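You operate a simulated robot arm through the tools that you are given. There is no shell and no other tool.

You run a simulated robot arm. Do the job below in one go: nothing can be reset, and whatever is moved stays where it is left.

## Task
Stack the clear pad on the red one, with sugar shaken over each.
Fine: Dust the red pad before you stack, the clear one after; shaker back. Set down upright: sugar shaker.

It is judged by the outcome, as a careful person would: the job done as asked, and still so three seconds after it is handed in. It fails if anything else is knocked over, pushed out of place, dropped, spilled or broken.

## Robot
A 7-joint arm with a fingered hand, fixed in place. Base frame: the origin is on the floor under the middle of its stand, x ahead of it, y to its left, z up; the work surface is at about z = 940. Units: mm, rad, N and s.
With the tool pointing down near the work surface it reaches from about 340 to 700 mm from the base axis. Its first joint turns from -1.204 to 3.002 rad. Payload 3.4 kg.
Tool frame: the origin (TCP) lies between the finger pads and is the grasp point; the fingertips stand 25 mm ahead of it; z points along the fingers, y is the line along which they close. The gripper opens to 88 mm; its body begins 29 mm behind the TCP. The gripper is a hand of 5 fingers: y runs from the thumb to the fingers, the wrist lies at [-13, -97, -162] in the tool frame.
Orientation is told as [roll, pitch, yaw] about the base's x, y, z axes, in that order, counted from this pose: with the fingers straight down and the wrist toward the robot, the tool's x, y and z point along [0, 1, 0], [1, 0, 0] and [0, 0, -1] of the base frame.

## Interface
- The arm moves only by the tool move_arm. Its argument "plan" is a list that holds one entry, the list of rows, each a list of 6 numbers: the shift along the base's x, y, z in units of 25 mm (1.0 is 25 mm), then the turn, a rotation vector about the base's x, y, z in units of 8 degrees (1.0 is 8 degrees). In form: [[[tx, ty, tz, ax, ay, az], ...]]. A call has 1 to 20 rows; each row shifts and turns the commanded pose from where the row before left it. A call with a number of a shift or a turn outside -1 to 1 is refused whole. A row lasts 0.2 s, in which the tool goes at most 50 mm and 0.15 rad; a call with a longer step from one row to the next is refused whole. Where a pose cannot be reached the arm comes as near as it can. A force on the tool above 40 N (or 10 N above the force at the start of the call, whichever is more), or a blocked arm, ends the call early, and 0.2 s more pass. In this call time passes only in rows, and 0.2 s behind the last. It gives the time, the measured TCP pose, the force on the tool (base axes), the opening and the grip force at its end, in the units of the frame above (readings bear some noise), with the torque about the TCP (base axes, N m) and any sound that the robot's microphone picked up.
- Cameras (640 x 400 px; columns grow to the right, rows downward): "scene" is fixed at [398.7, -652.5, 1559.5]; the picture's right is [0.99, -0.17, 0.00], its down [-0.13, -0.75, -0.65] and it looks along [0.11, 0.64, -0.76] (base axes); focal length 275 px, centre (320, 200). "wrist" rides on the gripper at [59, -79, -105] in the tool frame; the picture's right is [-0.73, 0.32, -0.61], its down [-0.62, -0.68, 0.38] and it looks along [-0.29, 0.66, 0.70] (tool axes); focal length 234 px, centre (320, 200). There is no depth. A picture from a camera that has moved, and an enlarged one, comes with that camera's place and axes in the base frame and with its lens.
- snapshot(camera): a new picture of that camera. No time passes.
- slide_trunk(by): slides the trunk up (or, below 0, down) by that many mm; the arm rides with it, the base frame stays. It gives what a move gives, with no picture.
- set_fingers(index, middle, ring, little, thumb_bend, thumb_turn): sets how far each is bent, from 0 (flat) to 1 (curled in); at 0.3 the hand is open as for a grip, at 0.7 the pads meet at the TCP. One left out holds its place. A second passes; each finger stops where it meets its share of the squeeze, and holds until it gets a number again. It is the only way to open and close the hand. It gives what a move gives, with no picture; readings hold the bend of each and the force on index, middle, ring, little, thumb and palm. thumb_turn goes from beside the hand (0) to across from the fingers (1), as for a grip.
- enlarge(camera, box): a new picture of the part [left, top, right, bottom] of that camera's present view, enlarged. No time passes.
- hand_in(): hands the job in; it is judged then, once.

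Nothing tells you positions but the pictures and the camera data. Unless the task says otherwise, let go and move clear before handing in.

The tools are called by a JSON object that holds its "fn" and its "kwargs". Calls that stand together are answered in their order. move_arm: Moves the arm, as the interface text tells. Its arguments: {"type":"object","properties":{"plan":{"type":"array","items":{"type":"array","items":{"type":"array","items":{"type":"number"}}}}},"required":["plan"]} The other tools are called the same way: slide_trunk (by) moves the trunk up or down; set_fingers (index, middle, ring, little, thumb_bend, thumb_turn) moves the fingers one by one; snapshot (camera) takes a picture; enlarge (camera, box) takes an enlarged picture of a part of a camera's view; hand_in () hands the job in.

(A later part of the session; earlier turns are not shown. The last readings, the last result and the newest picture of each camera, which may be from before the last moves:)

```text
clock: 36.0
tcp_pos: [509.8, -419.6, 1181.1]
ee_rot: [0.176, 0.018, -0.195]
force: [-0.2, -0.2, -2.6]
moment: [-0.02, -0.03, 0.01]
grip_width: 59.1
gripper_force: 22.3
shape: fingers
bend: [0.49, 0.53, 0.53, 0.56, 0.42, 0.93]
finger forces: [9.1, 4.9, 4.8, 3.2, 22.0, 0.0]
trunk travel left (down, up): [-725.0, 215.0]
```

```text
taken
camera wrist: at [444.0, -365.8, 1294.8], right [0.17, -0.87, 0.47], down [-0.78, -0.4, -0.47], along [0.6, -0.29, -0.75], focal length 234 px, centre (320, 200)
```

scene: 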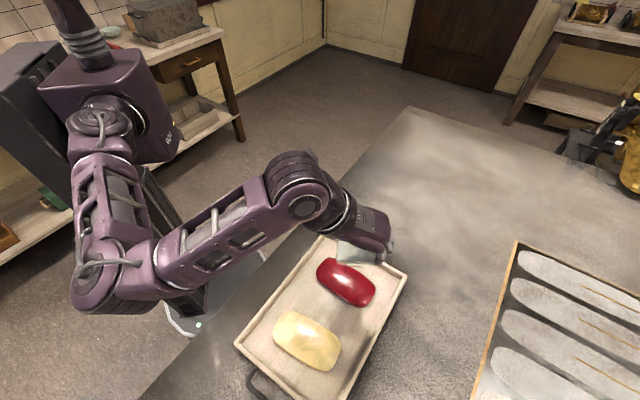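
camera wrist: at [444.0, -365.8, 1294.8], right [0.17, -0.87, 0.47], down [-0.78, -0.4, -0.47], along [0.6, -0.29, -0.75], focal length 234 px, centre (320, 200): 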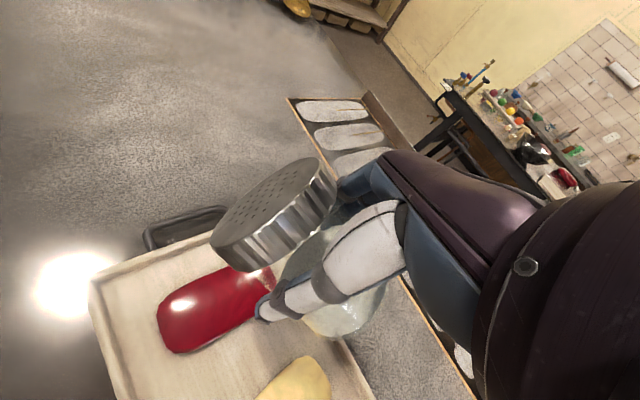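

The shaker is right over the red pad. Now I'll tip it past horizontal, lid down toward the pad, and lower to about 100 mm above the pad.

{"fn": "move_arm", "kwargs": {"plan": [[[0, 0, -0.344, -0.862, 0.149, 0.35], [0, 0, -0.344, -0.868, 0.107, 0.35], [0, 0, -0.344, -0.873, 0.064, 0.35], [0, 0, -0.344, -0.875, 0.021, 0.35], [0, 0, -0.344, -0.875, -0.021, 0.35], [0, 0, -0.344, -0.873, -0.064, 0.35], [0, 0, -0.344, -0.868, -0.107, 0.35], [0, 0, -0.344, -0.862, -0.149, 0.35], [0, 0, -0.344, -0.854, -0.191, 0.35], [0, 0, -0.344, -0.844, -0.232, 0.35]]]}}

{"fn": "snapshot", "kwargs": {"camera": "scene"}}

{"fn": "enlarge", "kwargs": {"camera": "scene", "box": [280, 200, 420, 320]}}

{"fn": "snapshot", "kwargs": {"camera": "wrist"}}

```text
clock: 38.1
tcp_pos: [509.6, -419.3, 1093.2]
ee_rot: [-1.048, 0.005, 0.278]
force: [-0.6, 0.6, -2.6]
moment: [0.03, -0.02, 0.03]
grip_width: 59.2
gripper_force: 21.7
shape: fingers
bend: [0.49, 0.53, 0.53, 0.57, 0.42, 0.93]
finger forces: [9.2, 4.9, 4.5, 2.8, 21.5, 0.1]
trunk travel left (down, up): [-725.0, 215.0]
```

```text
taken
```

scene: 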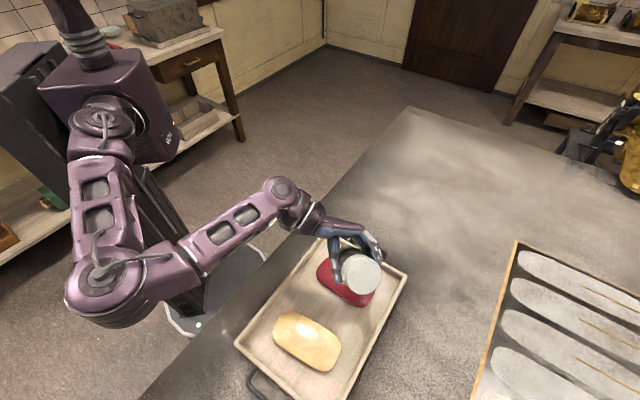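

```text
3.33 times, centred on (350, 260) of scene
camera zoom: at [398.7, -652.5, 1559.5], right [0.99, -0.17, 0.0], down [-0.13, -0.75, -0.65], along [0.11, 0.64, -0.76], focal length 915 px, centre (220, 0)
```

zoom: 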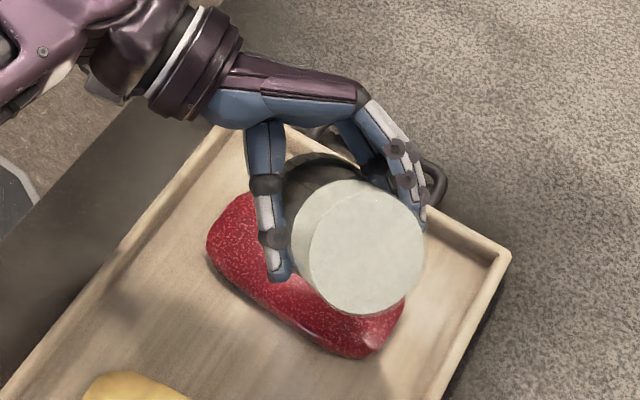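

```text
taken
camera wrist: at [402.6, -326.3, 1095.3], right [0.27, 0.25, 0.93], down [-0.48, -0.81, 0.35], along [0.84, -0.54, -0.1], focal length 234 px, centre (320, 200)
```

wrist: 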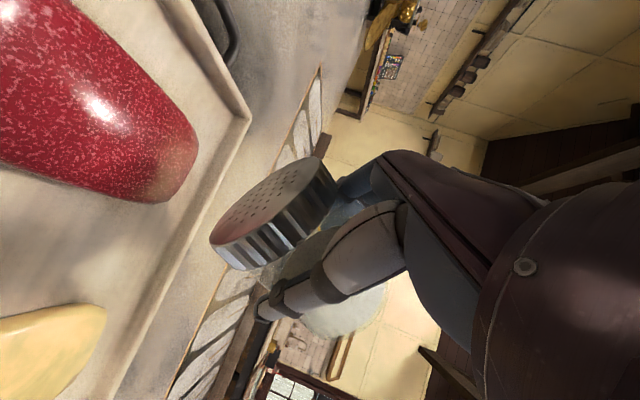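

Sugar is already showing as white specks on the red pad. I'll give a few small shakes along the pad's length to even out the dusting, then inspect it.

{"fn": "move_arm", "kwargs": {"plan": [[[0.33, -0.348, 0, 0, 0, 0], [-0.66, 0.696, 0, 0, 0, 0], [0.66, -0.696, 0, 0, 0, 0], [-0.66, 0.696, 0, 0, 0, 0], [0.33, -0.348, 0, 0, 0, 0]]]}}

{"fn": "snapshot", "kwargs": {"camera": "wrist"}}

{"fn": "enlarge", "kwargs": {"camera": "scene", "box": [280, 200, 420, 320]}}

```text
clock: 39.4
tcp_pos: [511.8, -420.0, 1092.3]
ee_rot: [-1.043, 0.005, 0.276]
force: [0.4, 0.3, -1.5]
moment: [0.03, 0.0, 0.02]
grip_width: 59.1
gripper_force: 21.3
shape: fingers
bend: [0.49, 0.53, 0.53, 0.57, 0.42, 0.93]
finger forces: [8.9, 4.9, 4.5, 2.9, 21.4, 0.0]
trunk travel left (down, up): [-725.0, 215.0]
```

```text
taken
camera wrist: at [404.5, -326.3, 1093.4], right [0.27, 0.24, 0.93], down [-0.48, -0.81, 0.35], along [0.84, -0.54, -0.1], focal length 234 px, centre (320, 200)
```

wrist: 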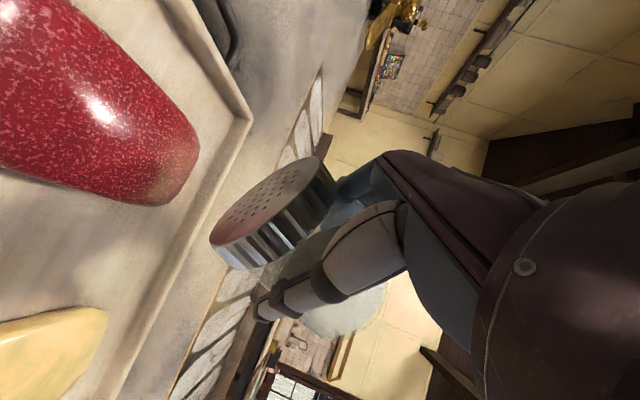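

```text
3.33 times, centred on (350, 260) of scene
camera zoom: at [398.7, -652.5, 1559.5], right [0.99, -0.17, 0.0], down [-0.13, -0.75, -0.65], along [0.11, 0.64, -0.76], focal length 915 px, centre (220, 0)
```

zoom: 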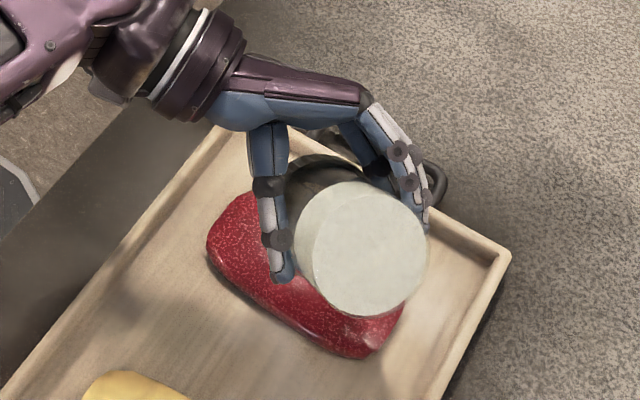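

The speckling is a bit denser after the shake. I'll do one more short round of vertical shakes to be sure the dusting counts, and compare.

{"fn": "move_arm", "kwargs": {"plan": [[[0, 0, 0.7, 0, 0, 0], [0, 0, -0.7, 0, 0, 0], [0, 0, 0.7, 0, 0, 0], [0, 0, -0.7, 0, 0, 0], [0, 0, 0.7, 0, 0, 0], [0, 0, -0.7, 0, 0, 0]]]}}

{"fn": "snapshot", "kwargs": {"camera": "wrist"}}

{"fn": "enlarge", "kwargs": {"camera": "scene", "box": [280, 220, 380, 320]}}

```text
clock: 40.8
tcp_pos: [511.0, -421.5, 1095.3]
ee_rot: [-1.047, 0.005, 0.277]
force: [1.2, -0.9, -2.1]
moment: [0.02, -0.01, -0.04]
grip_width: 59.0
gripper_force: 21.0
shape: fingers
bend: [0.49, 0.53, 0.53, 0.57, 0.42, 0.93]
finger forces: [9.0, 4.9, 4.4, 2.8, 21.1, 0.0]
trunk travel left (down, up): [-725.0, 215.0]
```

```text
taken
camera wrist: at [404.3, -326.7, 1096.8], right [0.27, 0.24, 0.93], down [-0.48, -0.81, 0.35], along [0.84, -0.54, -0.1], focal length 234 px, centre (320, 200)
```

wrist: 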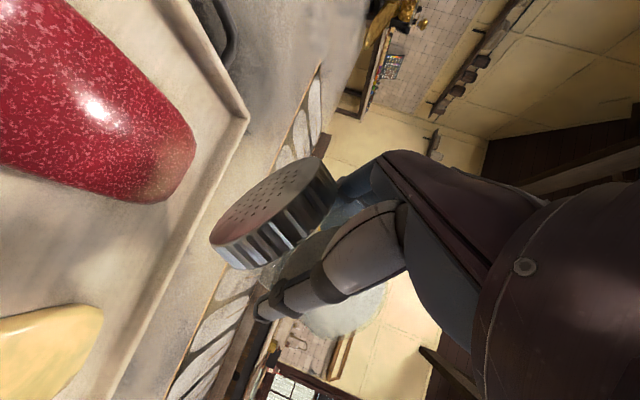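

```text
4.00 times, centred on (330, 270) of scene
camera zoom: at [398.7, -652.5, 1559.5], right [0.99, -0.17, 0.0], down [-0.13, -0.75, -0.65], along [0.11, 0.64, -0.76], focal length 1098 px, centre (280, -80)
```

zoom: 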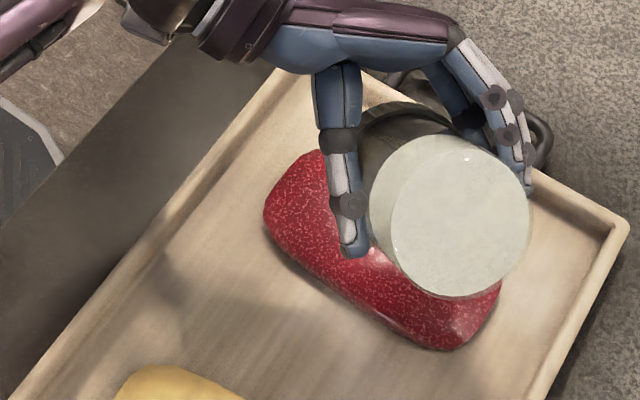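

The red pad is evenly dusted. I'll turn the shaker back upright over the pad first and then carry it back the way it came.

{"fn": "move_arm", "kwargs": {"plan": [[[0, 0, 0.344, 0.844, 0.232, -0.35], [0, 0, 0.344, 0.854, 0.191, -0.35], [0, 0, 0.344, 0.862, 0.149, -0.35], [0, 0, 0.344, 0.868, 0.107, -0.35], [0, 0, 0.344, 0.873, 0.064, -0.35], [0, 0, 0.344, 0.875, 0.021, -0.35], [0, 0, 0.344, 0.875, -0.021, -0.35], [0, 0, 0.344, 0.873, -0.064, -0.35], [0, 0, 0.344, 0.868, -0.107, -0.35], [0, 0, 0.344, 0.862, -0.149, -0.35]]]}}

{"fn": "move_arm", "kwargs": {"plan": [[[0.095, 0.595, 0.25, 0.613, -0.12, -0.5625], [0.095, 0.595, 0.25, 0.602, -0.168, -0.5625], [0.095, 0.595, 0.25, 0.587, -0.215, -0.5625], [0.095, 0.595, 0.25, 0.568, -0.26, -0.5625], [0.095, 0.595, 0.25, 0.546, -0.304, -0.5625], [0.095, 0.595, 0.25, 0.521, -0.346, -0.5625], [0.095, 0.595, 0.25, 0.492, -0.386, -0.5625], [0.095, 0.595, 0.25, 0.46, -0.423, -0.5625], [0.607, 0.82, 0.193, 0.401, -0.424, -0.4625], [0.607, 0.82, 0.193, 0.372, -0.449, -0.4625], [0.607, 0.82, 0.193, 0.343, -0.472, -0.4625], [0.607, 0.82, 0.193, 0.312, -0.493, -0.4625], [0.607, 0.82, 0.193, 0.279, -0.512, -0.4625], [0.607, 0.82, 0.193, 0.245, -0.529, -0.4625]]]}}

{"fn": "snapshot", "kwargs": {"camera": "scene"}}

{"fn": "enlarge", "kwargs": {"camera": "scene", "box": [250, 220, 420, 390]}}

```text
clock: 43.0
tcp_pos: [509.2, -420.7, 1181.0]
ee_rot: [0.176, 0.018, -0.197]
force: [-0.3, 0.0, -2.3]
moment: [0.01, -0.03, 0.04]
grip_width: 58.8
gripper_force: 21.1
shape: fingers
bend: [0.49, 0.54, 0.53, 0.57, 0.42, 0.93]
finger forces: [9.0, 4.7, 4.5, 2.9, 20.7, 0.0]
trunk travel left (down, up): [-725.0, 215.0]
```

```text
clock: 46.0
tcp_pos: [621.8, -177.2, 1259.5]
ee_rot: [1.363, 0.045, -1.17]
force: [0.3, 0.5, -1.9]
moment: [-0.03, -0.01, 0.0]
grip_width: 58.8
gripper_force: 21.1
shape: fingers
bend: [0.49, 0.54, 0.53, 0.57, 0.42, 0.93]
finger forces: [9.0, 4.8, 4.6, 2.9, 20.9, 0.0]
trunk travel left (down, up): [-725.0, 215.0]
```

```text
taken
```

scene: 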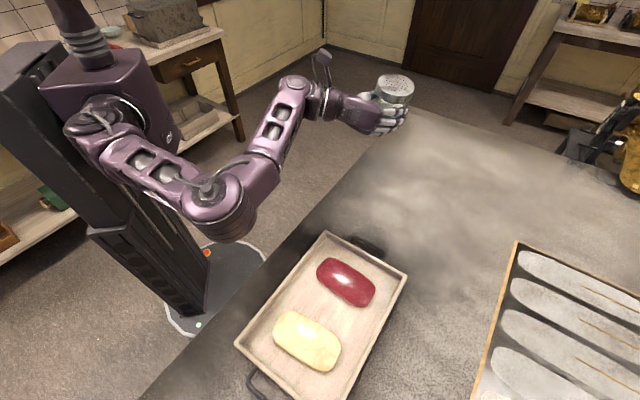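

```text
2.35 times, centred on (335, 305) of scene
camera zoom: at [398.7, -652.5, 1559.5], right [0.99, -0.17, 0.0], down [-0.13, -0.75, -0.65], along [0.11, 0.64, -0.76], focal length 646 px, centre (285, -47)
```

zoom: 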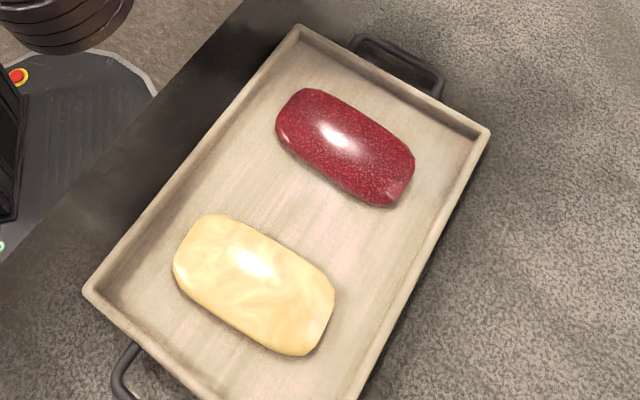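

The red pad is dusted and I see no spill on the tray. I'll lower the trunk to bring the shaker back to the spot it was taken from, slowing near the end.

{"fn": "slide_trunk", "kwargs": {"by": -200}}

{"fn": "slide_trunk", "kwargs": {"by": -60}}

{"fn": "enlarge", "kwargs": {"camera": "scene", "box": [320, 150, 410, 220]}}

{"fn": "enlarge", "kwargs": {"camera": "scene", "box": [100, 130, 400, 340]}}

```text
clock: 48.1
tcp_pos: [621.8, -178.7, 1058.9]
ee_rot: [1.363, 0.047, -1.171]
force: [0.0, -0.1, -1.8]
moment: [-0.01, 0.04, -0.03]
grip_width: 58.5
gripper_force: 20.7
shape: fingers
bend: [0.49, 0.54, 0.53, 0.57, 0.42, 0.93]
finger forces: [9.0, 4.8, 4.6, 3.0, 20.8, 0.0]
trunk travel left (down, up): [-525.0, 415.0]
```

```text
clock: 49.1
tcp_pos: [620.1, -175.3, 1007.3]
ee_rot: [1.371, 0.039, -1.166]
force: [0.2, 0.0, -1.4]
moment: [-0.04, 0.04, 0.01]
grip_width: 58.9
gripper_force: 21.4
shape: fingers
bend: [0.49, 0.54, 0.53, 0.57, 0.42, 0.94]
finger forces: [9.0, 5.0, 4.7, 3.2, 21.4, 0.0]
trunk travel left (down, up): [-465.0, 475.0]
```

```text
5.71 times, centred on (365, 185) of scene
camera zoom: at [398.7, -652.5, 1559.5], right [0.99, -0.17, 0.0], down [-0.13, -0.75, -0.65], along [0.11, 0.64, -0.76], focal length 1569 px, centre (63, 286)
```

zoom: 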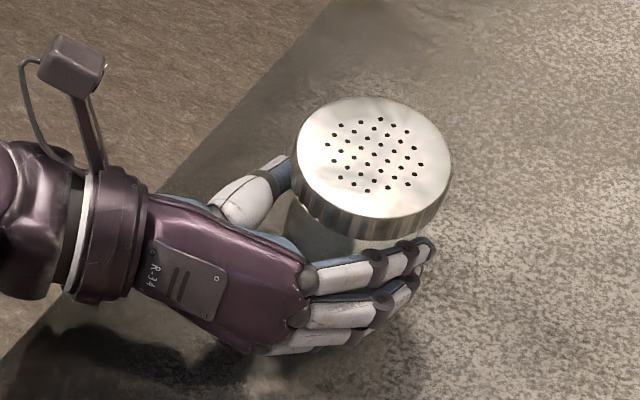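

```text
1.90 times, centred on (250, 235) of scene
camera zoom: at [398.7, -652.5, 1559.5], right [0.99, -0.17, 0.0], down [-0.13, -0.75, -0.65], along [0.11, 0.64, -0.76], focal length 523 px, centre (453, 133)
```

zoom: 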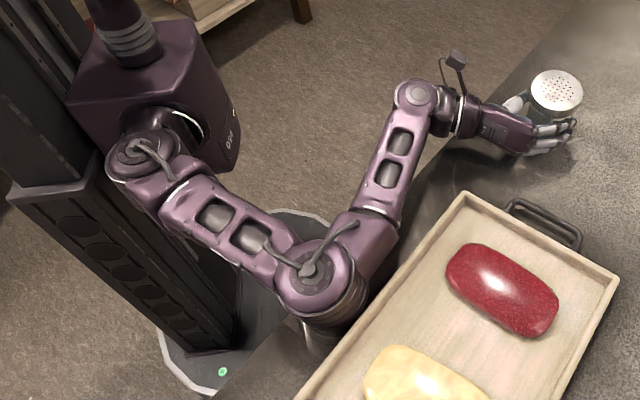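

The elbow is touching near the table edge again at this trunk height. I'll raise the trunk 45 mm and let the arm make the rest of the descent.

{"fn": "slide_trunk", "kwargs": {"by": 45}}

{"fn": "move_arm", "kwargs": {"plan": [[[0, 0, -0.4, 0, 0, 0], [0, 0, -0.4, 0, 0, 0], [0, 0, -0.4, 0, 0, 0]]]}}

{"fn": "enlarge", "kwargs": {"camera": "scene", "box": [300, 240, 390, 320]}}

{"fn": "enlarge", "kwargs": {"camera": "scene", "box": [100, 130, 400, 340]}}

```text
clock: 50.0
tcp_pos: [621.3, -179.5, 1042.8]
ee_rot: [1.363, 0.049, -1.168]
force: [-0.1, -0.3, -2.6]
moment: [-0.02, 0.02, 0.0]
grip_width: 58.8
gripper_force: 22.2
shape: fingers
bend: [0.49, 0.54, 0.53, 0.57, 0.42, 0.94]
finger forces: [9.0, 4.9, 4.8, 3.2, 21.3, 0.0]
trunk travel left (down, up): [-510.0, 430.0]
```

```text
clock: 50.8
tcp_pos: [621.8, -178.7, 1012.5]
ee_rot: [1.364, 0.048, -1.17]
force: [0.2, -1.4, -2.7]
moment: [-0.02, 0.02, -0.03]
grip_width: 58.6
gripper_force: 21.2
shape: fingers
bend: [0.49, 0.54, 0.53, 0.57, 0.42, 0.94]
finger forces: [9.1, 4.9, 4.8, 3.0, 21.3, 0.1]
trunk travel left (down, up): [-510.0, 430.0]
```

```text
5.00 times, centred on (345, 280) of scene
camera zoom: at [398.7, -652.5, 1559.5], right [0.99, -0.17, 0.0], down [-0.13, -0.75, -0.65], along [0.11, 0.64, -0.76], focal length 1373 px, centre (195, -200)
```

zoom: 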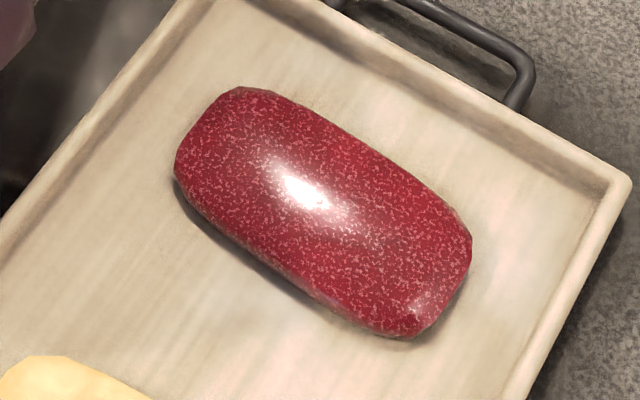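

```text
1.90 times, centred on (250, 235) of scene
camera zoom: at [398.7, -652.5, 1559.5], right [0.99, -0.17, 0.0], down [-0.13, -0.75, -0.65], along [0.11, 0.64, -0.76], focal length 523 px, centre (453, 133)
```

zoom: 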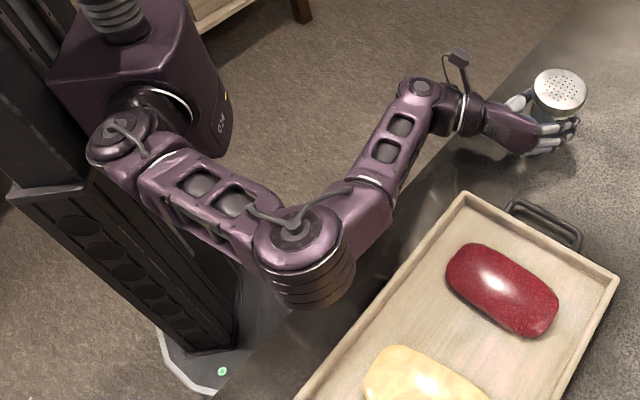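

The tray hasn't moved any further and the arm is clear now. I'll lower the shaker the last bit in small steps and watch for contact.

{"fn": "move_arm", "kwargs": {"plan": [[[0, 0, -0.32, 0, 0, 0], [0, 0, -0.32, 0, 0, 0]]]}}

{"fn": "move_arm", "kwargs": {"plan": [[[0, 0, -0.16, 0, 0, 0]]]}}

{"fn": "enlarge", "kwargs": {"camera": "scene", "box": [320, 150, 410, 220]}}

```text
clock: 51.4
tcp_pos: [620.0, -177.4, 999.8]
ee_rot: [1.364, 0.047, -1.17]
force: [0.8, 0.5, -1.5]
moment: [-0.04, 0.01, -0.02]
grip_width: 58.7
gripper_force: 21.3
shape: fingers
bend: [0.49, 0.54, 0.53, 0.57, 0.42, 0.94]
finger forces: [9.0, 4.9, 4.9, 2.9, 21.1, 0.1]
trunk travel left (down, up): [-510.0, 430.0]
```

```text
clock: 51.8
tcp_pos: [621.2, -177.1, 994.6]
ee_rot: [1.364, 0.047, -1.17]
force: [-0.8, -0.4, -1.5]
moment: [-0.06, 0.01, 0.01]
grip_width: 58.9
gripper_force: 21.7
shape: fingers
bend: [0.49, 0.54, 0.53, 0.57, 0.42, 0.94]
finger forces: [9.0, 4.9, 4.8, 2.9, 21.3, 0.0]
trunk travel left (down, up): [-510.0, 430.0]
```

```text
5.71 times, centred on (365, 185) of scene
camera zoom: at [398.7, -652.5, 1559.5], right [0.99, -0.17, 0.0], down [-0.13, -0.75, -0.65], along [0.11, 0.64, -0.76], focal length 1569 px, centre (63, 286)
```

zoom: 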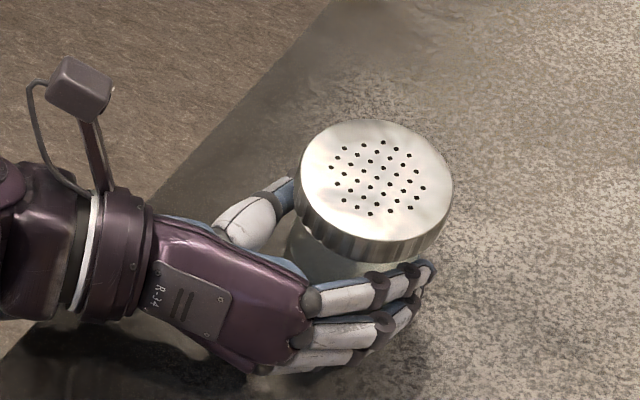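

It's still a few millimetres up, so I'll continue in 2 mm steps.

{"fn": "move_arm", "kwargs": {"plan": [[[0, 0, -0.08, 0, 0, 0]]]}}

{"fn": "move_arm", "kwargs": {"plan": [[[0, 0, -0.08, 0, 0, 0]]]}}

{"fn": "move_arm", "kwargs": {"plan": [[[0, 0, -0.08, 0, 0, 0]]]}}

```text
clock: 52.2
tcp_pos: [621.2, -178.0, 992.8]
ee_rot: [1.364, 0.048, -1.17]
force: [-0.3, -0.2, -2.8]
moment: [-0.02, 0.03, 0.03]
grip_width: 58.9
gripper_force: 21.1
shape: fingers
bend: [0.49, 0.54, 0.53, 0.57, 0.42, 0.94]
finger forces: [9.0, 4.8, 4.8, 2.9, 21.2, 0.0]
trunk travel left (down, up): [-510.0, 430.0]
```

```text
clock: 52.6
tcp_pos: [622.3, -178.1, 991.4]
ee_rot: [1.367, 0.047, -1.169]
force: [1.0, 0.7, -0.2]
moment: [-0.02, 0.0, -0.01]
grip_width: 58.7
gripper_force: 21.0
shape: fingers
bend: [0.49, 0.54, 0.53, 0.57, 0.42, 0.94]
finger forces: [8.9, 5.0, 4.9, 3.0, 21.3, 0.0]
trunk travel left (down, up): [-510.0, 430.0]
```

```text
clock: 53.0
tcp_pos: [621.2, -178.3, 988.9]
ee_rot: [1.366, 0.047, -1.17]
force: [2.0, -0.9, 3.6]
moment: [-0.1, -0.08, -0.02]
grip_width: 58.9
gripper_force: 22.0
shape: fingers
bend: [0.49, 0.54, 0.53, 0.57, 0.42, 0.94]
finger forces: [8.5, 4.9, 5.3, 3.4, 21.7, 0.0]
trunk travel left (down, up): [-510.0, 430.0]
```

The table contact is felt and the shaker is standing on it. I'll open the hand gently, a little at first.

{"fn": "set_fingers", "kwargs": {"index": 0.45, "middle": 0.5, "ring": 0.49, "little": 0.53, "thumb_bend": 0.39}}

{"fn": "set_fingers", "kwargs": {"index": 0.2, "middle": 0.2, "ring": 0.2, "little": 0.2, "thumb_bend": 0.2}}

{"fn": "enlarge", "kwargs": {"camera": "scene", "box": [320, 150, 410, 220]}}

```text
clock: 54.0
tcp_pos: [620.9, -178.3, 989.2]
ee_rot: [1.367, 0.048, -1.167]
force: [0.5, 2.1, 4.0]
moment: [-0.04, -0.06, 0.0]
grip_width: 65.2
gripper_force: 4.0
shape: fingers
bend: [0.45, 0.49, 0.48, 0.52, 0.36, 0.96]
finger forces: [0.3, 1.1, 0.8, 1.4, 4.9, 0.0]
trunk travel left (down, up): [-510.0, 430.0]
```

```text
clock: 55.0
tcp_pos: [622.1, -178.5, 988.9]
ee_rot: [1.364, 0.047, -1.17]
force: [0.4, 0.1, 0.6]
moment: [-0.03, 0.0, -0.01]
grip_width: 103.0
gripper_force: 0.0
shape: fingers
bend: [0.2, 0.2, 0.2, 0.2, 0.2, 0.97]
finger forces: [0.0, 0.0, 0.1, 0.0, 0.1, 0.0]
trunk travel left (down, up): [-510.0, 430.0]
```

```text
5.71 times, centred on (365, 185) of scene
camera zoom: at [398.7, -652.5, 1559.5], right [0.99, -0.17, 0.0], down [-0.13, -0.75, -0.65], along [0.11, 0.64, -0.76], focal length 1569 px, centre (63, 286)
```

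zoom: 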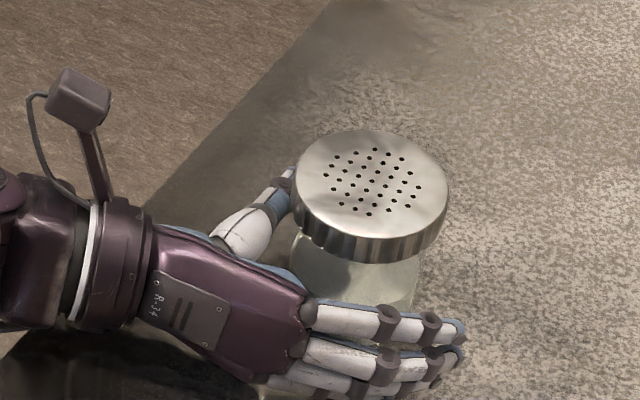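

The shaker stands upright within about 5 mm of where it was. I'll ease the hand back slightly to centre it around the shaker, then raise it straight up with the trunk.

{"fn": "move_arm", "kwargs": {"plan": [[[-0.228, 0.12, 0, 0, 0, 0]]]}}

{"fn": "slide_trunk", "kwargs": {"by": 60}}

{"fn": "slide_trunk", "kwargs": {"by": 155}}

{"fn": "snapshot", "kwargs": {"camera": "scene"}}

{"fn": "snapshot", "kwargs": {"camera": "wrist"}}

```text
clock: 55.4
tcp_pos: [614.6, -174.8, 988.1]
ee_rot: [1.363, 0.047, -1.169]
force: [0.1, -0.5, -0.1]
moment: [-0.02, -0.01, -0.01]
grip_width: 103.3
gripper_force: 0.1
shape: fingers
bend: [0.2, 0.2, 0.2, 0.2, 0.2, 0.97]
finger forces: [0.0, 0.1, 0.1, 0.0, 0.0, 0.0]
trunk travel left (down, up): [-510.0, 430.0]
```

```text
clock: 56.4
tcp_pos: [615.7, -174.8, 1048.1]
ee_rot: [1.362, 0.047, -1.17]
force: [0.8, 0.3, 0.0]
moment: [-0.02, -0.02, -0.04]
grip_width: 103.4
gripper_force: 0.1
shape: fingers
bend: [0.2, 0.2, 0.2, 0.2, 0.2, 0.97]
finger forces: [0.0, 0.1, 0.0, 0.0, 0.1, 0.0]
trunk travel left (down, up): [-570.0, 370.0]
```

```text
clock: 58.2
tcp_pos: [615.5, -175.0, 1203.0]
ee_rot: [1.362, 0.046, -1.169]
force: [0.1, -0.4, 0.2]
moment: [0.01, 0.04, -0.01]
grip_width: 103.3
gripper_force: 0.1
shape: fingers
bend: [0.2, 0.2, 0.2, 0.2, 0.2, 0.97]
finger forces: [0.0, 0.0, 0.0, 0.0, 0.0, 0.0]
trunk travel left (down, up): [-725.0, 215.0]
```

```text
taken
```

scene: 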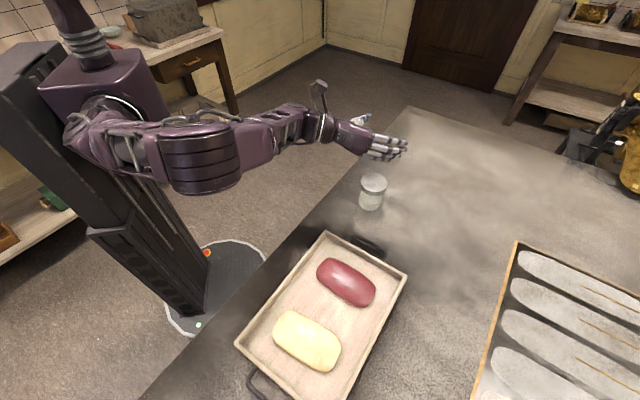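

```text
taken
camera wrist: at [504.2, -141.4, 1285.8], right [-0.57, -0.56, -0.6], down [-0.05, 0.75, -0.66], along [0.82, -0.34, -0.46], focal length 234 px, centre (320, 200)
```

wrist: 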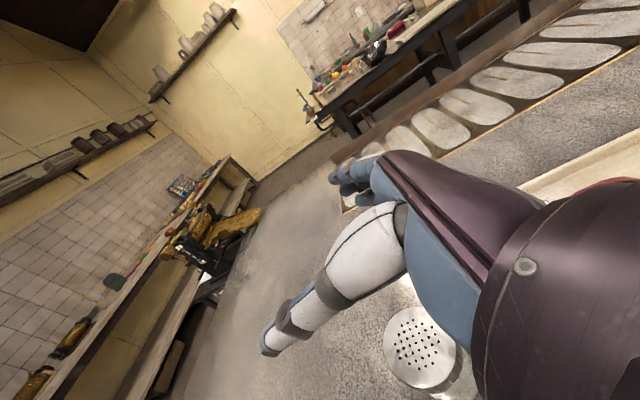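

The shaker is standing upright on its own at about (630, −166). Now for the stacking: I'll turn the hand to fingers-down and move above the clear pad, with the thumb and fingers across its short side.

{"fn": "move_arm", "kwargs": {"plan": [[[-0.383, -0.517, 0.157, -0.348, 0.734, 0.594], [-0.383, -0.517, 0.157, -0.407, 0.703, 0.594], [-0.383, -0.517, 0.157, -0.465, 0.666, 0.594], [-0.383, -0.517, 0.157, -0.518, 0.626, 0.594], [-0.383, -0.517, 0.157, -0.568, 0.581, 0.594], [-0.383, -0.517, 0.157, -0.614, 0.532, 0.594], [-0.383, -0.517, 0.157, -0.656, 0.479, 0.594], [-0.383, -0.517, 0.157, -0.694, 0.423, 0.594], [-0.383, -0.517, 0.157, -0.727, 0.364, 0.594], [-0.383, -0.517, 0.157, -0.754, 0.303, 0.594], [-0.383, -0.517, 0.157, -0.777, 0.239, 0.594], [-0.383, -0.517, 0.157, -0.794, 0.174, 0.594]]]}}

{"fn": "move_arm", "kwargs": {"plan": [[[-0.52, -0.87, -0.4, 0, 0, 0.875], [-0.52, -0.87, -0.4, 0, 0, 0.875], [-0.52, -0.87, -0.4, 0, 0, 0.875], [-0.52, -0.87, -0.4, 0, 0, 0.875], [-0.52, -0.87, -0.4, 0, 0, 0.875], [-0.52, -0.87, -0.4, 0, 0, 0.875], [-0.52, -0.87, -0.4, 0, 0, 0.875], [-0.52, -0.87, -0.4, 0, 0, 0.875]]]}}

{"fn": "snapshot", "kwargs": {"camera": "scene"}}

{"fn": "snapshot", "kwargs": {"camera": "wrist"}}

```text
clock: 60.8
tcp_pos: [498.3, -330.7, 1250.6]
ee_rot: [0.0, 0.009, -0.219]
force: [0.8, -0.7, -0.3]
moment: [0.02, 0.02, 0.0]
grip_width: 103.5
gripper_force: 0.1
shape: fingers
bend: [0.2, 0.2, 0.2, 0.2, 0.2, 0.97]
finger forces: [0.1, 0.0, 0.0, 0.0, 0.1, 0.1]
trunk travel left (down, up): [-725.0, 215.0]
```

```text
clock: 62.6
tcp_pos: [376.2, -247.6, 1222.5]
ee_rot: [0.011, -0.019, 0.668]
force: [-0.1, 0.4, 0.0]
moment: [0.0, 0.01, 0.01]
grip_width: 103.2
gripper_force: 0.0
shape: fingers
bend: [0.2, 0.2, 0.2, 0.2, 0.2, 0.98]
finger forces: [0.0, 0.0, 0.1, 0.0, 0.0, 0.1]
out of reach, approached as far as the arm can: row 4, 5, 6, 7, 8
trunk travel left (down, up): [-725.0, 215.0]
```

```text
taken
```

scene: 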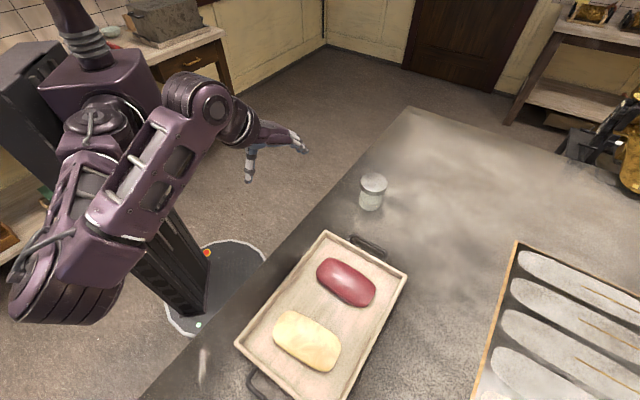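

```text
taken
camera wrist: at [278.7, -253.0, 1325.0], right [0.7, -0.38, 0.61], down [-0.15, -0.9, -0.4], along [0.7, 0.19, -0.69], focal length 234 px, centre (320, 200)
```

wrist: 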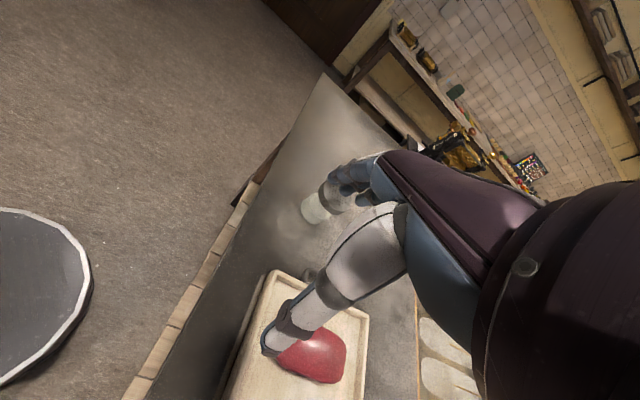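

Fingers-straight-down across the pad is out of reach this far to the right. Leaning the hand about 40° so it reaches outward along the pad, as in the pouring pose, should be reachable, so I'll try that high above the tray.

{"fn": "move_arm", "kwargs": {"plan": [[[0.3, 0, 0, -0.676, -0.608, 0], [0.3, 0, 0, -0.676, -0.608, 0], [0.3, 0, 0, -0.676, -0.608, 0], [0.3, 0, 0, -0.676, -0.608, 0], [0.3, 0, 0, -0.676, -0.608, 0.5]]]}}

{"fn": "move_arm", "kwargs": {"plan": [[[-0.06, -0.85, -0.25, 0, 0, 0], [-0.06, -0.85, -0.25, 0, 0, 0], [-0.06, -0.85, -0.25, 0, 0, 0], [-0.06, -0.85, -0.25, 0, 0, 0], [-0.06, -0.85, -0.25, 0, 0, 0], [-0.06, -0.85, -0.25, 0, 0, 0], [-0.06, -0.85, -0.25, 0, 0, 0], [-0.06, -0.85, -0.25, 0, 0, 0], [-0.06, -0.85, -0.25, 0, 0, 0], [-0.06, -0.85, -0.25, 0, 0, 0], [-0.06, -0.85, -0.25, 0, 0, 0], [-0.06, -0.85, -0.25, 0, 0, 0]]]}}

{"fn": "snapshot", "kwargs": {"camera": "scene"}}

{"fn": "snapshot", "kwargs": {"camera": "wrist"}}

```text
clock: 63.8
tcp_pos: [385.7, -240.4, 1220.9]
ee_rot: [-0.578, -0.025, 0.773]
force: [-1.0, 0.0, -0.5]
moment: [0.04, 0.0, 0.02]
grip_width: 103.2
gripper_force: 0.1
shape: fingers
bend: [0.2, 0.2, 0.2, 0.2, 0.2, 0.98]
finger forces: [0.0, 0.0, 0.1, 0.0, 0.0, 0.1]
out of reach, approached as far as the arm can: row 1, 2, 5
trunk travel left (down, up): [-725.0, 215.0]
```

```text
clock: 66.4
tcp_pos: [385.3, -241.7, 1221.0]
ee_rot: [-0.576, -0.026, 0.771]
force: [0.4, -0.4, -0.4]
moment: [0.01, 0.01, -0.03]
grip_width: 103.6
gripper_force: 0.1
shape: fingers
bend: [0.2, 0.2, 0.2, 0.2, 0.2, 0.98]
finger forces: [0.0, 0.0, 0.0, 0.0, 0.0, 0.0]
out of reach, approached as far as the arm can: row 1, 2, 3, 4, 5, 6, 7, 8, 9, 10, 11, 12
trunk travel left (down, up): [-725.0, 215.0]
```

```text
taken
```

scene: 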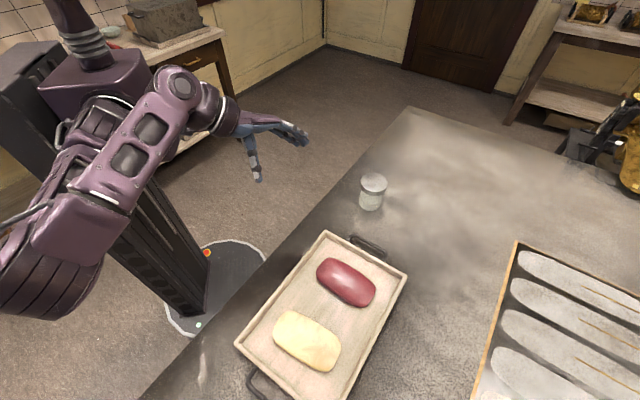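

```text
taken
camera wrist: at [255.1, -220.8, 1274.3], right [0.41, 0.01, 0.91], down [0.02, -1.0, 0.0], along [0.91, 0.02, -0.41], focal length 234 px, centre (320, 200)
```

wrist: 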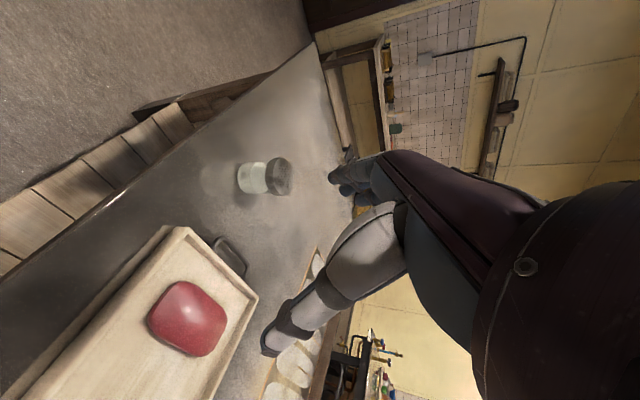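

The arm is stuck at a joint limit with this yaw. I'll unwind to the neutral fingers-down pose and move to the clear pad from there, then see how far it can turn.

{"fn": "move_arm", "kwargs": {"plan": [[[0, 0, 0, 0.385, 0.338, -0.6875], [0, 0, 0, 0.416, 0.3, -0.6875], [0, 0, 0, 0.442, 0.259, -0.6875], [0, 0, 0, 0.465, 0.215, -0.6875], [0, 0, 0, 0.484, 0.169, -0.6875], [0, 0, 0, 0.498, 0.122, -0.6875], [0, 0, 0, 0.507, 0.074, -0.6875], [0, 0, 0, 0.512, 0.025, -0.6875]]]}}

{"fn": "move_arm", "kwargs": {"plan": [[[0.04, -0.9, -0.2, 0, 0, 0], [0.04, -0.9, -0.2, 0, 0, 0], [0.04, -0.9, -0.2, 0, 0, 0], [0.04, -0.9, -0.2, 0, 0, 0], [0.04, -0.9, -0.2, 0, 0, 0], [0.04, -0.9, -0.2, 0, 0, 0], [0.04, -0.9, -0.2, 0, 0, 0], [0.04, -0.9, -0.2, 0, 0, 0], [0.04, -0.9, -0.2, 0, 0, 0], [0.04, -0.9, -0.2, 0, 0, 0], [0.04, -0.9, -0.2, 0, 0, 0]]]}}

{"fn": "snapshot", "kwargs": {"camera": "scene"}}

{"fn": "snapshot", "kwargs": {"camera": "wrist"}}

```text
clock: 68.2
tcp_pos: [385.0, -240.7, 1221.9]
ee_rot: [-0.004, -0.025, -0.012]
force: [-0.7, 0.2, 0.3]
moment: [0.04, 0.02, 0.03]
grip_width: 103.3
gripper_force: 0.2
shape: fingers
bend: [0.2, 0.2, 0.2, 0.2, 0.2, 0.98]
finger forces: [0.0, 0.0, 0.0, 0.0, 0.1, 0.0]
trunk travel left (down, up): [-725.0, 215.0]
```

```text
clock: 70.6
tcp_pos: [411.7, -459.4, 1169.9]
ee_rot: [-0.005, -0.026, -0.012]
force: [-0.1, 0.1, 0.0]
moment: [0.02, -0.01, 0.01]
grip_width: 103.3
gripper_force: 0.1
shape: fingers
bend: [0.2, 0.2, 0.2, 0.2, 0.2, 0.98]
finger forces: [0.0, 0.0, 0.0, 0.0, 0.0, 0.0]
out of reach, approached as far as the arm can: row 3, 4, 5, 11
trunk travel left (down, up): [-725.0, 215.0]
```

```text
taken
```

scene: 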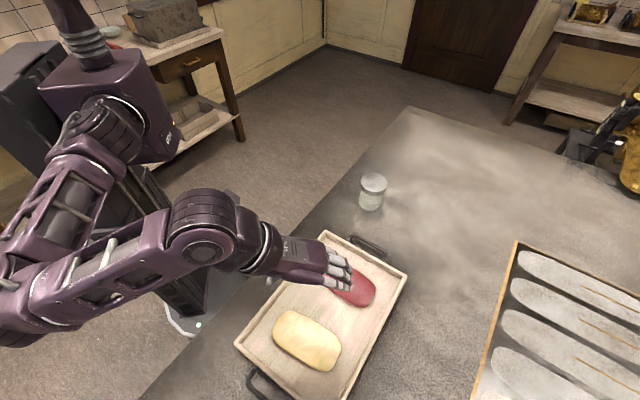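

```text
taken
camera wrist: at [332.1, -399.4, 1271.3], right [0.3, -0.73, 0.62], down [-0.68, -0.62, -0.4], along [0.67, -0.3, -0.68], focal length 234 px, centre (320, 200)
```

wrist: 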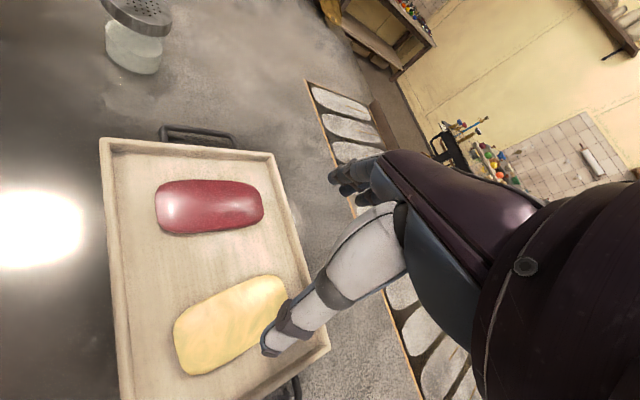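

Both pads and the shaker are in view and unchanged. The hand can't turn further in this direction here, so I'll test turning the other way, which would put the thumb on the far side.

{"fn": "move_arm", "kwargs": {"plan": [[[0, 0, 0.2, 0, 0, -1], [0, 0, 0.2, 0, 0, -1], [0, 0, 0.2, 0, 0, -1], [0, 0, 0.2, 0, 0, -1], [0, 0, 0.2, 0, 0, -1], [0, 0, 0, 0, 0, -1], [0, 0, 0, 0, 0, -1], [0, 0, 0, 0, 0, -1], [0, 0, 0, 0, 0, -1], [0, 0, 0, 0, 0, -1]]]}}

{"fn": "move_arm", "kwargs": {"plan": [[[0, 0, 0, 0, 0, -1], [0, 0, 0, 0, 0, -1], [0, 0, 0, 0, 0, -1], [0, 0, 0, 0, 0, -1], [0, 0, 0, 0, 0, -1], [0, 0, 0, 0, 0, -1], [0, 0, 0, 0, 0, -0.75]]]}}

{"fn": "snapshot", "kwargs": {"camera": "scene"}}

```text
clock: 72.8
tcp_pos: [410.0, -461.1, 1191.1]
ee_rot: [0.0, -0.022, -1.356]
force: [0.0, -0.1, 0.0]
moment: [0.0, -0.01, -0.05]
grip_width: 103.4
gripper_force: 0.0
shape: fingers
bend: [0.2, 0.2, 0.2, 0.2, 0.2, 0.98]
finger forces: [0.1, 0.0, 0.0, 0.0, 0.1, 0.0]
out of reach, approached as far as the arm can: row 4
trunk travel left (down, up): [-725.0, 215.0]
```

```text
clock: 74.4
tcp_pos: [394.6, -477.0, 1165.9]
ee_rot: [0.002, -0.021, -2.295]
force: [-0.2, 0.6, -0.6]
moment: [0.03, -0.01, -0.05]
grip_width: 103.7
gripper_force: 0.0
shape: fingers
bend: [0.2, 0.2, 0.2, 0.2, 0.2, 0.98]
finger forces: [0.0, 0.0, 0.1, 0.0, 0.0, 0.0]
out of reach, approached as far as the arm can: row 6, 7
trunk travel left (down, up): [-725.0, 215.0]
```

```text
taken
```

scene: 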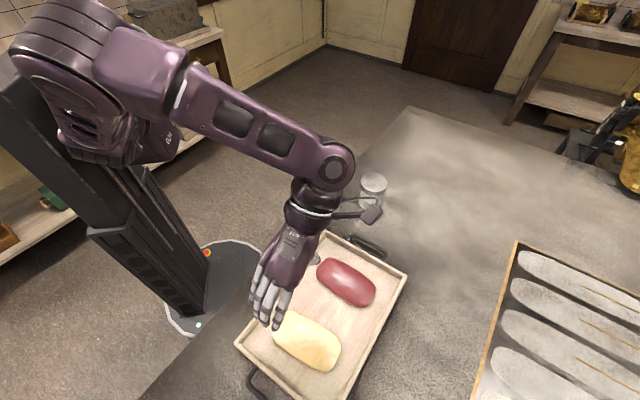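

Turning the other way works: yaw −131.5° is reached, almost exactly across the pad. I'll check that the same orientation is also reachable above the red pad for placing.

{"fn": "move_arm", "kwargs": {"plan": [[[0.6, 0.45, 0.1, 0, 0, 0], [0.6, 0.45, 0.1, 0, 0, 0], [0.6, 0.45, 0, 0, 0, 0], [0.6, 0.45, 0, 0, 0, 0], [0.6, 0.45, 0, 0, 0, 0], [0.6, 0.45, 0, 0, 0, 0], [0.6, 0.45, 0, 0, 0, 0]]]}}

{"fn": "snapshot", "kwargs": {"camera": "scene"}}

{"fn": "snapshot", "kwargs": {"camera": "wrist"}}

```text
clock: 76.0
tcp_pos: [440.4, -438.5, 1104.2]
ee_rot: [0.002, -0.019, -2.292]
force: [-0.1, -1.3, 0.3]
moment: [0.01, 0.0, -0.02]
grip_width: 103.3
gripper_force: 0.2
shape: fingers
bend: [0.2, 0.2, 0.2, 0.2, 0.2, 0.98]
finger forces: [0.0, 0.0, 0.0, 0.0, 0.1, 0.0]
out of reach, approached as far as the arm can: row 1, 2, 3, 4, 5, 6, 7
trunk travel left (down, up): [-725.0, 215.0]
```

```text
taken
```

scene: 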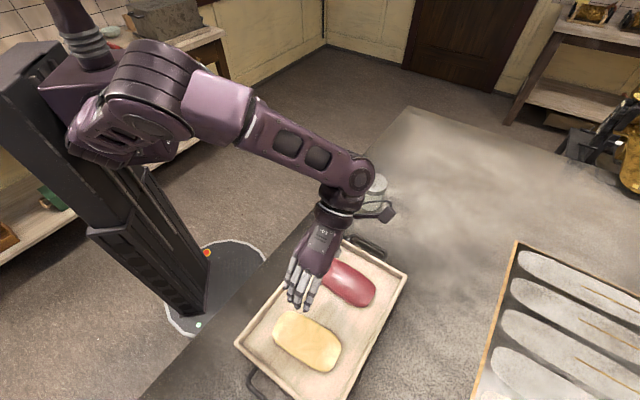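

```text
taken
camera wrist: at [539.3, -416.0, 1207.1], right [-0.75, 0.25, 0.61], down [-0.02, 0.92, -0.4], along [-0.66, -0.31, -0.68], focal length 234 px, centre (320, 200)
```

wrist: 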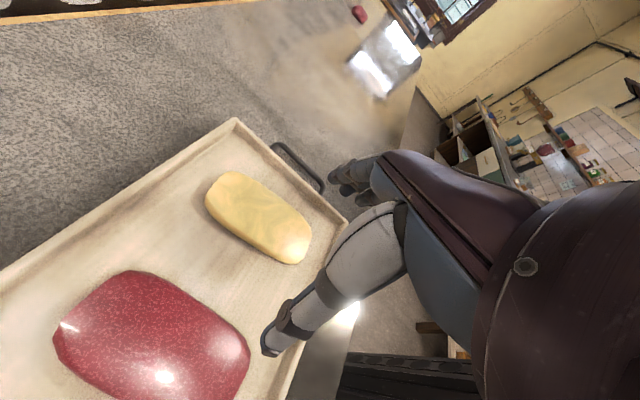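

The same yaw is limited near the red pad, but the limit eases as the hand goes lower relative to the shoulder. I'll raise the trunk and try again.

{"fn": "slide_trunk", "kwargs": {"by": 150}}

{"fn": "move_arm", "kwargs": {"plan": [[[0.4, 0.27, -0.8, 0, 0, 0], [0.4, 0.27, -0.8, 0, 0, 0], [0.4, 0.27, -0.8, 0, 0, 0], [0.4, 0.27, -0.8, 0, 0, 0], [0.4, 0.27, -0.8, 0, 0, 0], [0.4, 0.27, -0.8, 0, 0, 0]]]}}

{"fn": "snapshot", "kwargs": {"camera": "scene"}}

```text
clock: 77.7
tcp_pos: [440.4, -437.4, 1253.3]
ee_rot: [0.002, -0.018, -2.295]
force: [-0.3, 0.4, -0.3]
moment: [0.0, 0.04, 0.01]
grip_width: 103.4
gripper_force: 0.0
shape: fingers
bend: [0.2, 0.2, 0.2, 0.2, 0.2, 0.98]
finger forces: [0.0, 0.0, 0.0, 0.0, 0.0, 0.0]
trunk travel left (down, up): [-875.0, 65.0]
```

```text
clock: 79.1
tcp_pos: [475.2, -398.2, 1151.1]
ee_rot: [0.001, -0.017, -2.291]
force: [0.2, 0.4, -1.4]
moment: [0.0, 0.02, 0.0]
grip_width: 103.3
gripper_force: 0.0
shape: fingers
bend: [0.2, 0.2, 0.2, 0.2, 0.2, 0.98]
finger forces: [0.0, 0.1, 0.0, 0.0, 0.0, 0.0]
out of reach, approached as far as the arm can: row 5, 6
trunk travel left (down, up): [-875.0, 65.0]
```

```text
taken
```

scene: 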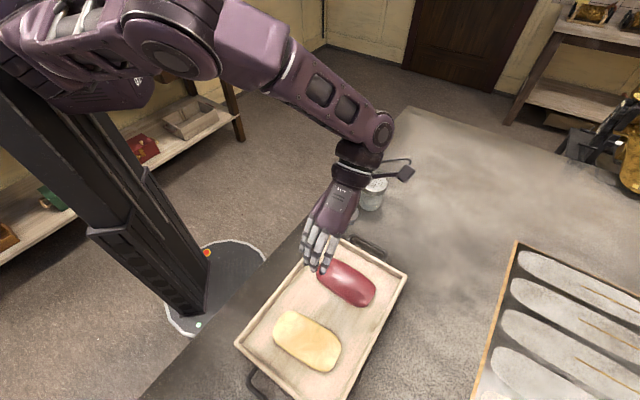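

It's still short of the red pad. Tilting the fingers about 20° outward should shift the wrist toward the robot and help, so I'll try that and move on toward the red pad.

{"fn": "move_arm", "kwargs": {"plan": [[[0, 0, 0, -0.552, -0.624, 0], [0, 0, 0, -0.552, -0.624, 0], [0, 0, 0, -0.552, -0.624, 0], [0.35, 0, -0.5, 0, 0, 0], [0.35, 0, -0.5, 0, 0, 0], [0.35, 0, -0.5, 0, 0, 0], [0, 0, -0.5, 0, 0, 0], [0, 0, -0.5, 0, 0, 0]]]}}

```text
clock: 80.9
tcp_pos: [472.0, -405.0, 1122.2]
ee_rot: [0.351, -0.017, -2.301]
force: [0.4, 0.3, -0.4]
moment: [0.04, -0.01, 0.01]
grip_width: 103.1
gripper_force: 0.2
shape: fingers
bend: [0.2, 0.2, 0.2, 0.2, 0.2, 0.98]
finger forces: [0.0, 0.0, 0.0, 0.0, 0.1, 0.0]
out of reach, approached as far as the arm can: row 5, 6, 7, 8
trunk travel left (down, up): [-875.0, 65.0]
```

I'll raise the trunk the remaining 65 mm and go lower with the arm, to see how far out this orientation reaches at working height.

{"fn": "slide_trunk", "kwargs": {"by": 65}}

{"fn": "move_arm", "kwargs": {"plan": [[[0, 0, -0.8, 0, 0, 0], [0, 0, -0.8, 0, 0, 0], [0, 0, -0.8, 0, 0, 0], [0, 0, -0.8, 0, 0, 0], [0, 0, -0.8, 0, 0, 0], [0.4, 0.1, -0.4, 0, 0, 0], [0.4, 0.1, -0.4, 0, 0, 0], [0.4, 0.1, 0, 0, 0, 0]]]}}

{"fn": "snapshot", "kwargs": {"camera": "scene"}}

```text
clock: 82.0
tcp_pos: [471.2, -405.9, 1187.2]
ee_rot: [0.352, -0.018, -2.297]
force: [-0.3, -0.3, 0.2]
moment: [0.02, -0.02, -0.04]
grip_width: 103.1
gripper_force: 0.0
shape: fingers
bend: [0.2, 0.2, 0.2, 0.2, 0.2, 0.98]
finger forces: [0.0, 0.1, 0.0, 0.1, 0.0, 0.0]
trunk travel left (down, up): [-940.0, 0.0]
```

```text
clock: 83.8
tcp_pos: [441.2, -411.7, 1164.3]
ee_rot: [0.351, -0.015, -2.299]
force: [-0.2, 0.5, -0.4]
moment: [0.02, -0.03, 0.02]
grip_width: 103.0
gripper_force: 0.1
shape: fingers
bend: [0.2, 0.2, 0.2, 0.2, 0.2, 0.98]
finger forces: [0.1, 0.1, 0.0, 0.0, 0.1, 0.0]
out of reach, approached as far as the arm can: row 1, 2, 3, 4, 5, 6, 7, 8
trunk travel left (down, up): [-940.0, 0.0]
```

```text
taken
```

scene: 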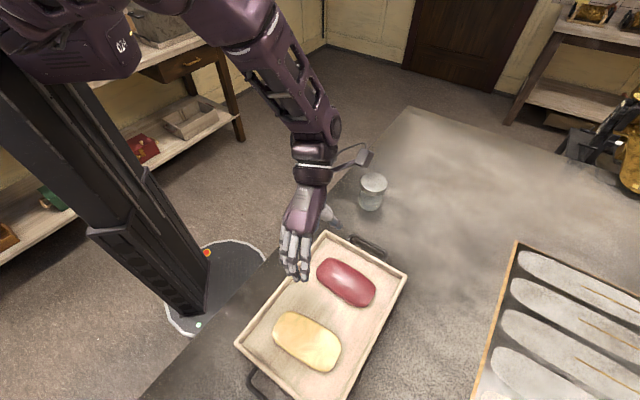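

That tilt doesn't work with the trunk this high. I'll put the fingers straight down again and go lower over the tray.

{"fn": "move_arm", "kwargs": {"plan": [[[0.3, 0, 0, 0.552, 0.624, 0], [0.3, 0, 0, 0.552, 0.624, 0], [0.3, 0, 0, 0.552, 0.624, 0], [0.2, 0.1, -0.7, 0, 0, 0], [0.2, 0.1, -0.7, 0, 0, 0], [0.2, 0.1, -0.7, 0, 0, 0], [0.2, 0.1, -0.7, 0, 0, 0], [0.2, 0.1, -0.7, 0, 0, 0], [0.2, 0.1, -0.7, 0, 0, 0]]]}}

{"fn": "snapshot", "kwargs": {"camera": "scene"}}

```text
clock: 85.8
tcp_pos: [425.2, -403.3, 1165.0]
ee_rot: [0.002, -0.018, -2.293]
force: [0.3, 0.6, -0.5]
moment: [0.02, 0.01, -0.01]
grip_width: 103.2
gripper_force: 0.1
shape: fingers
bend: [0.2, 0.2, 0.2, 0.2, 0.2, 0.98]
finger forces: [0.0, 0.0, 0.1, 0.0, 0.0, 0.0]
out of reach, approached as far as the arm can: row 1, 2, 3, 4, 5, 6, 7, 8, 9
trunk travel left (down, up): [-940.0, 0.0]
```

```text
taken
```

scene: 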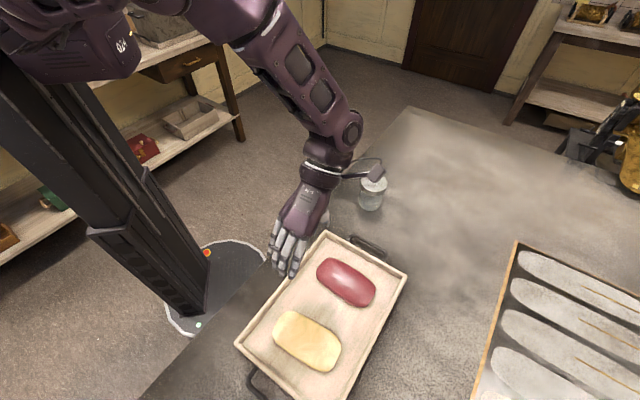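

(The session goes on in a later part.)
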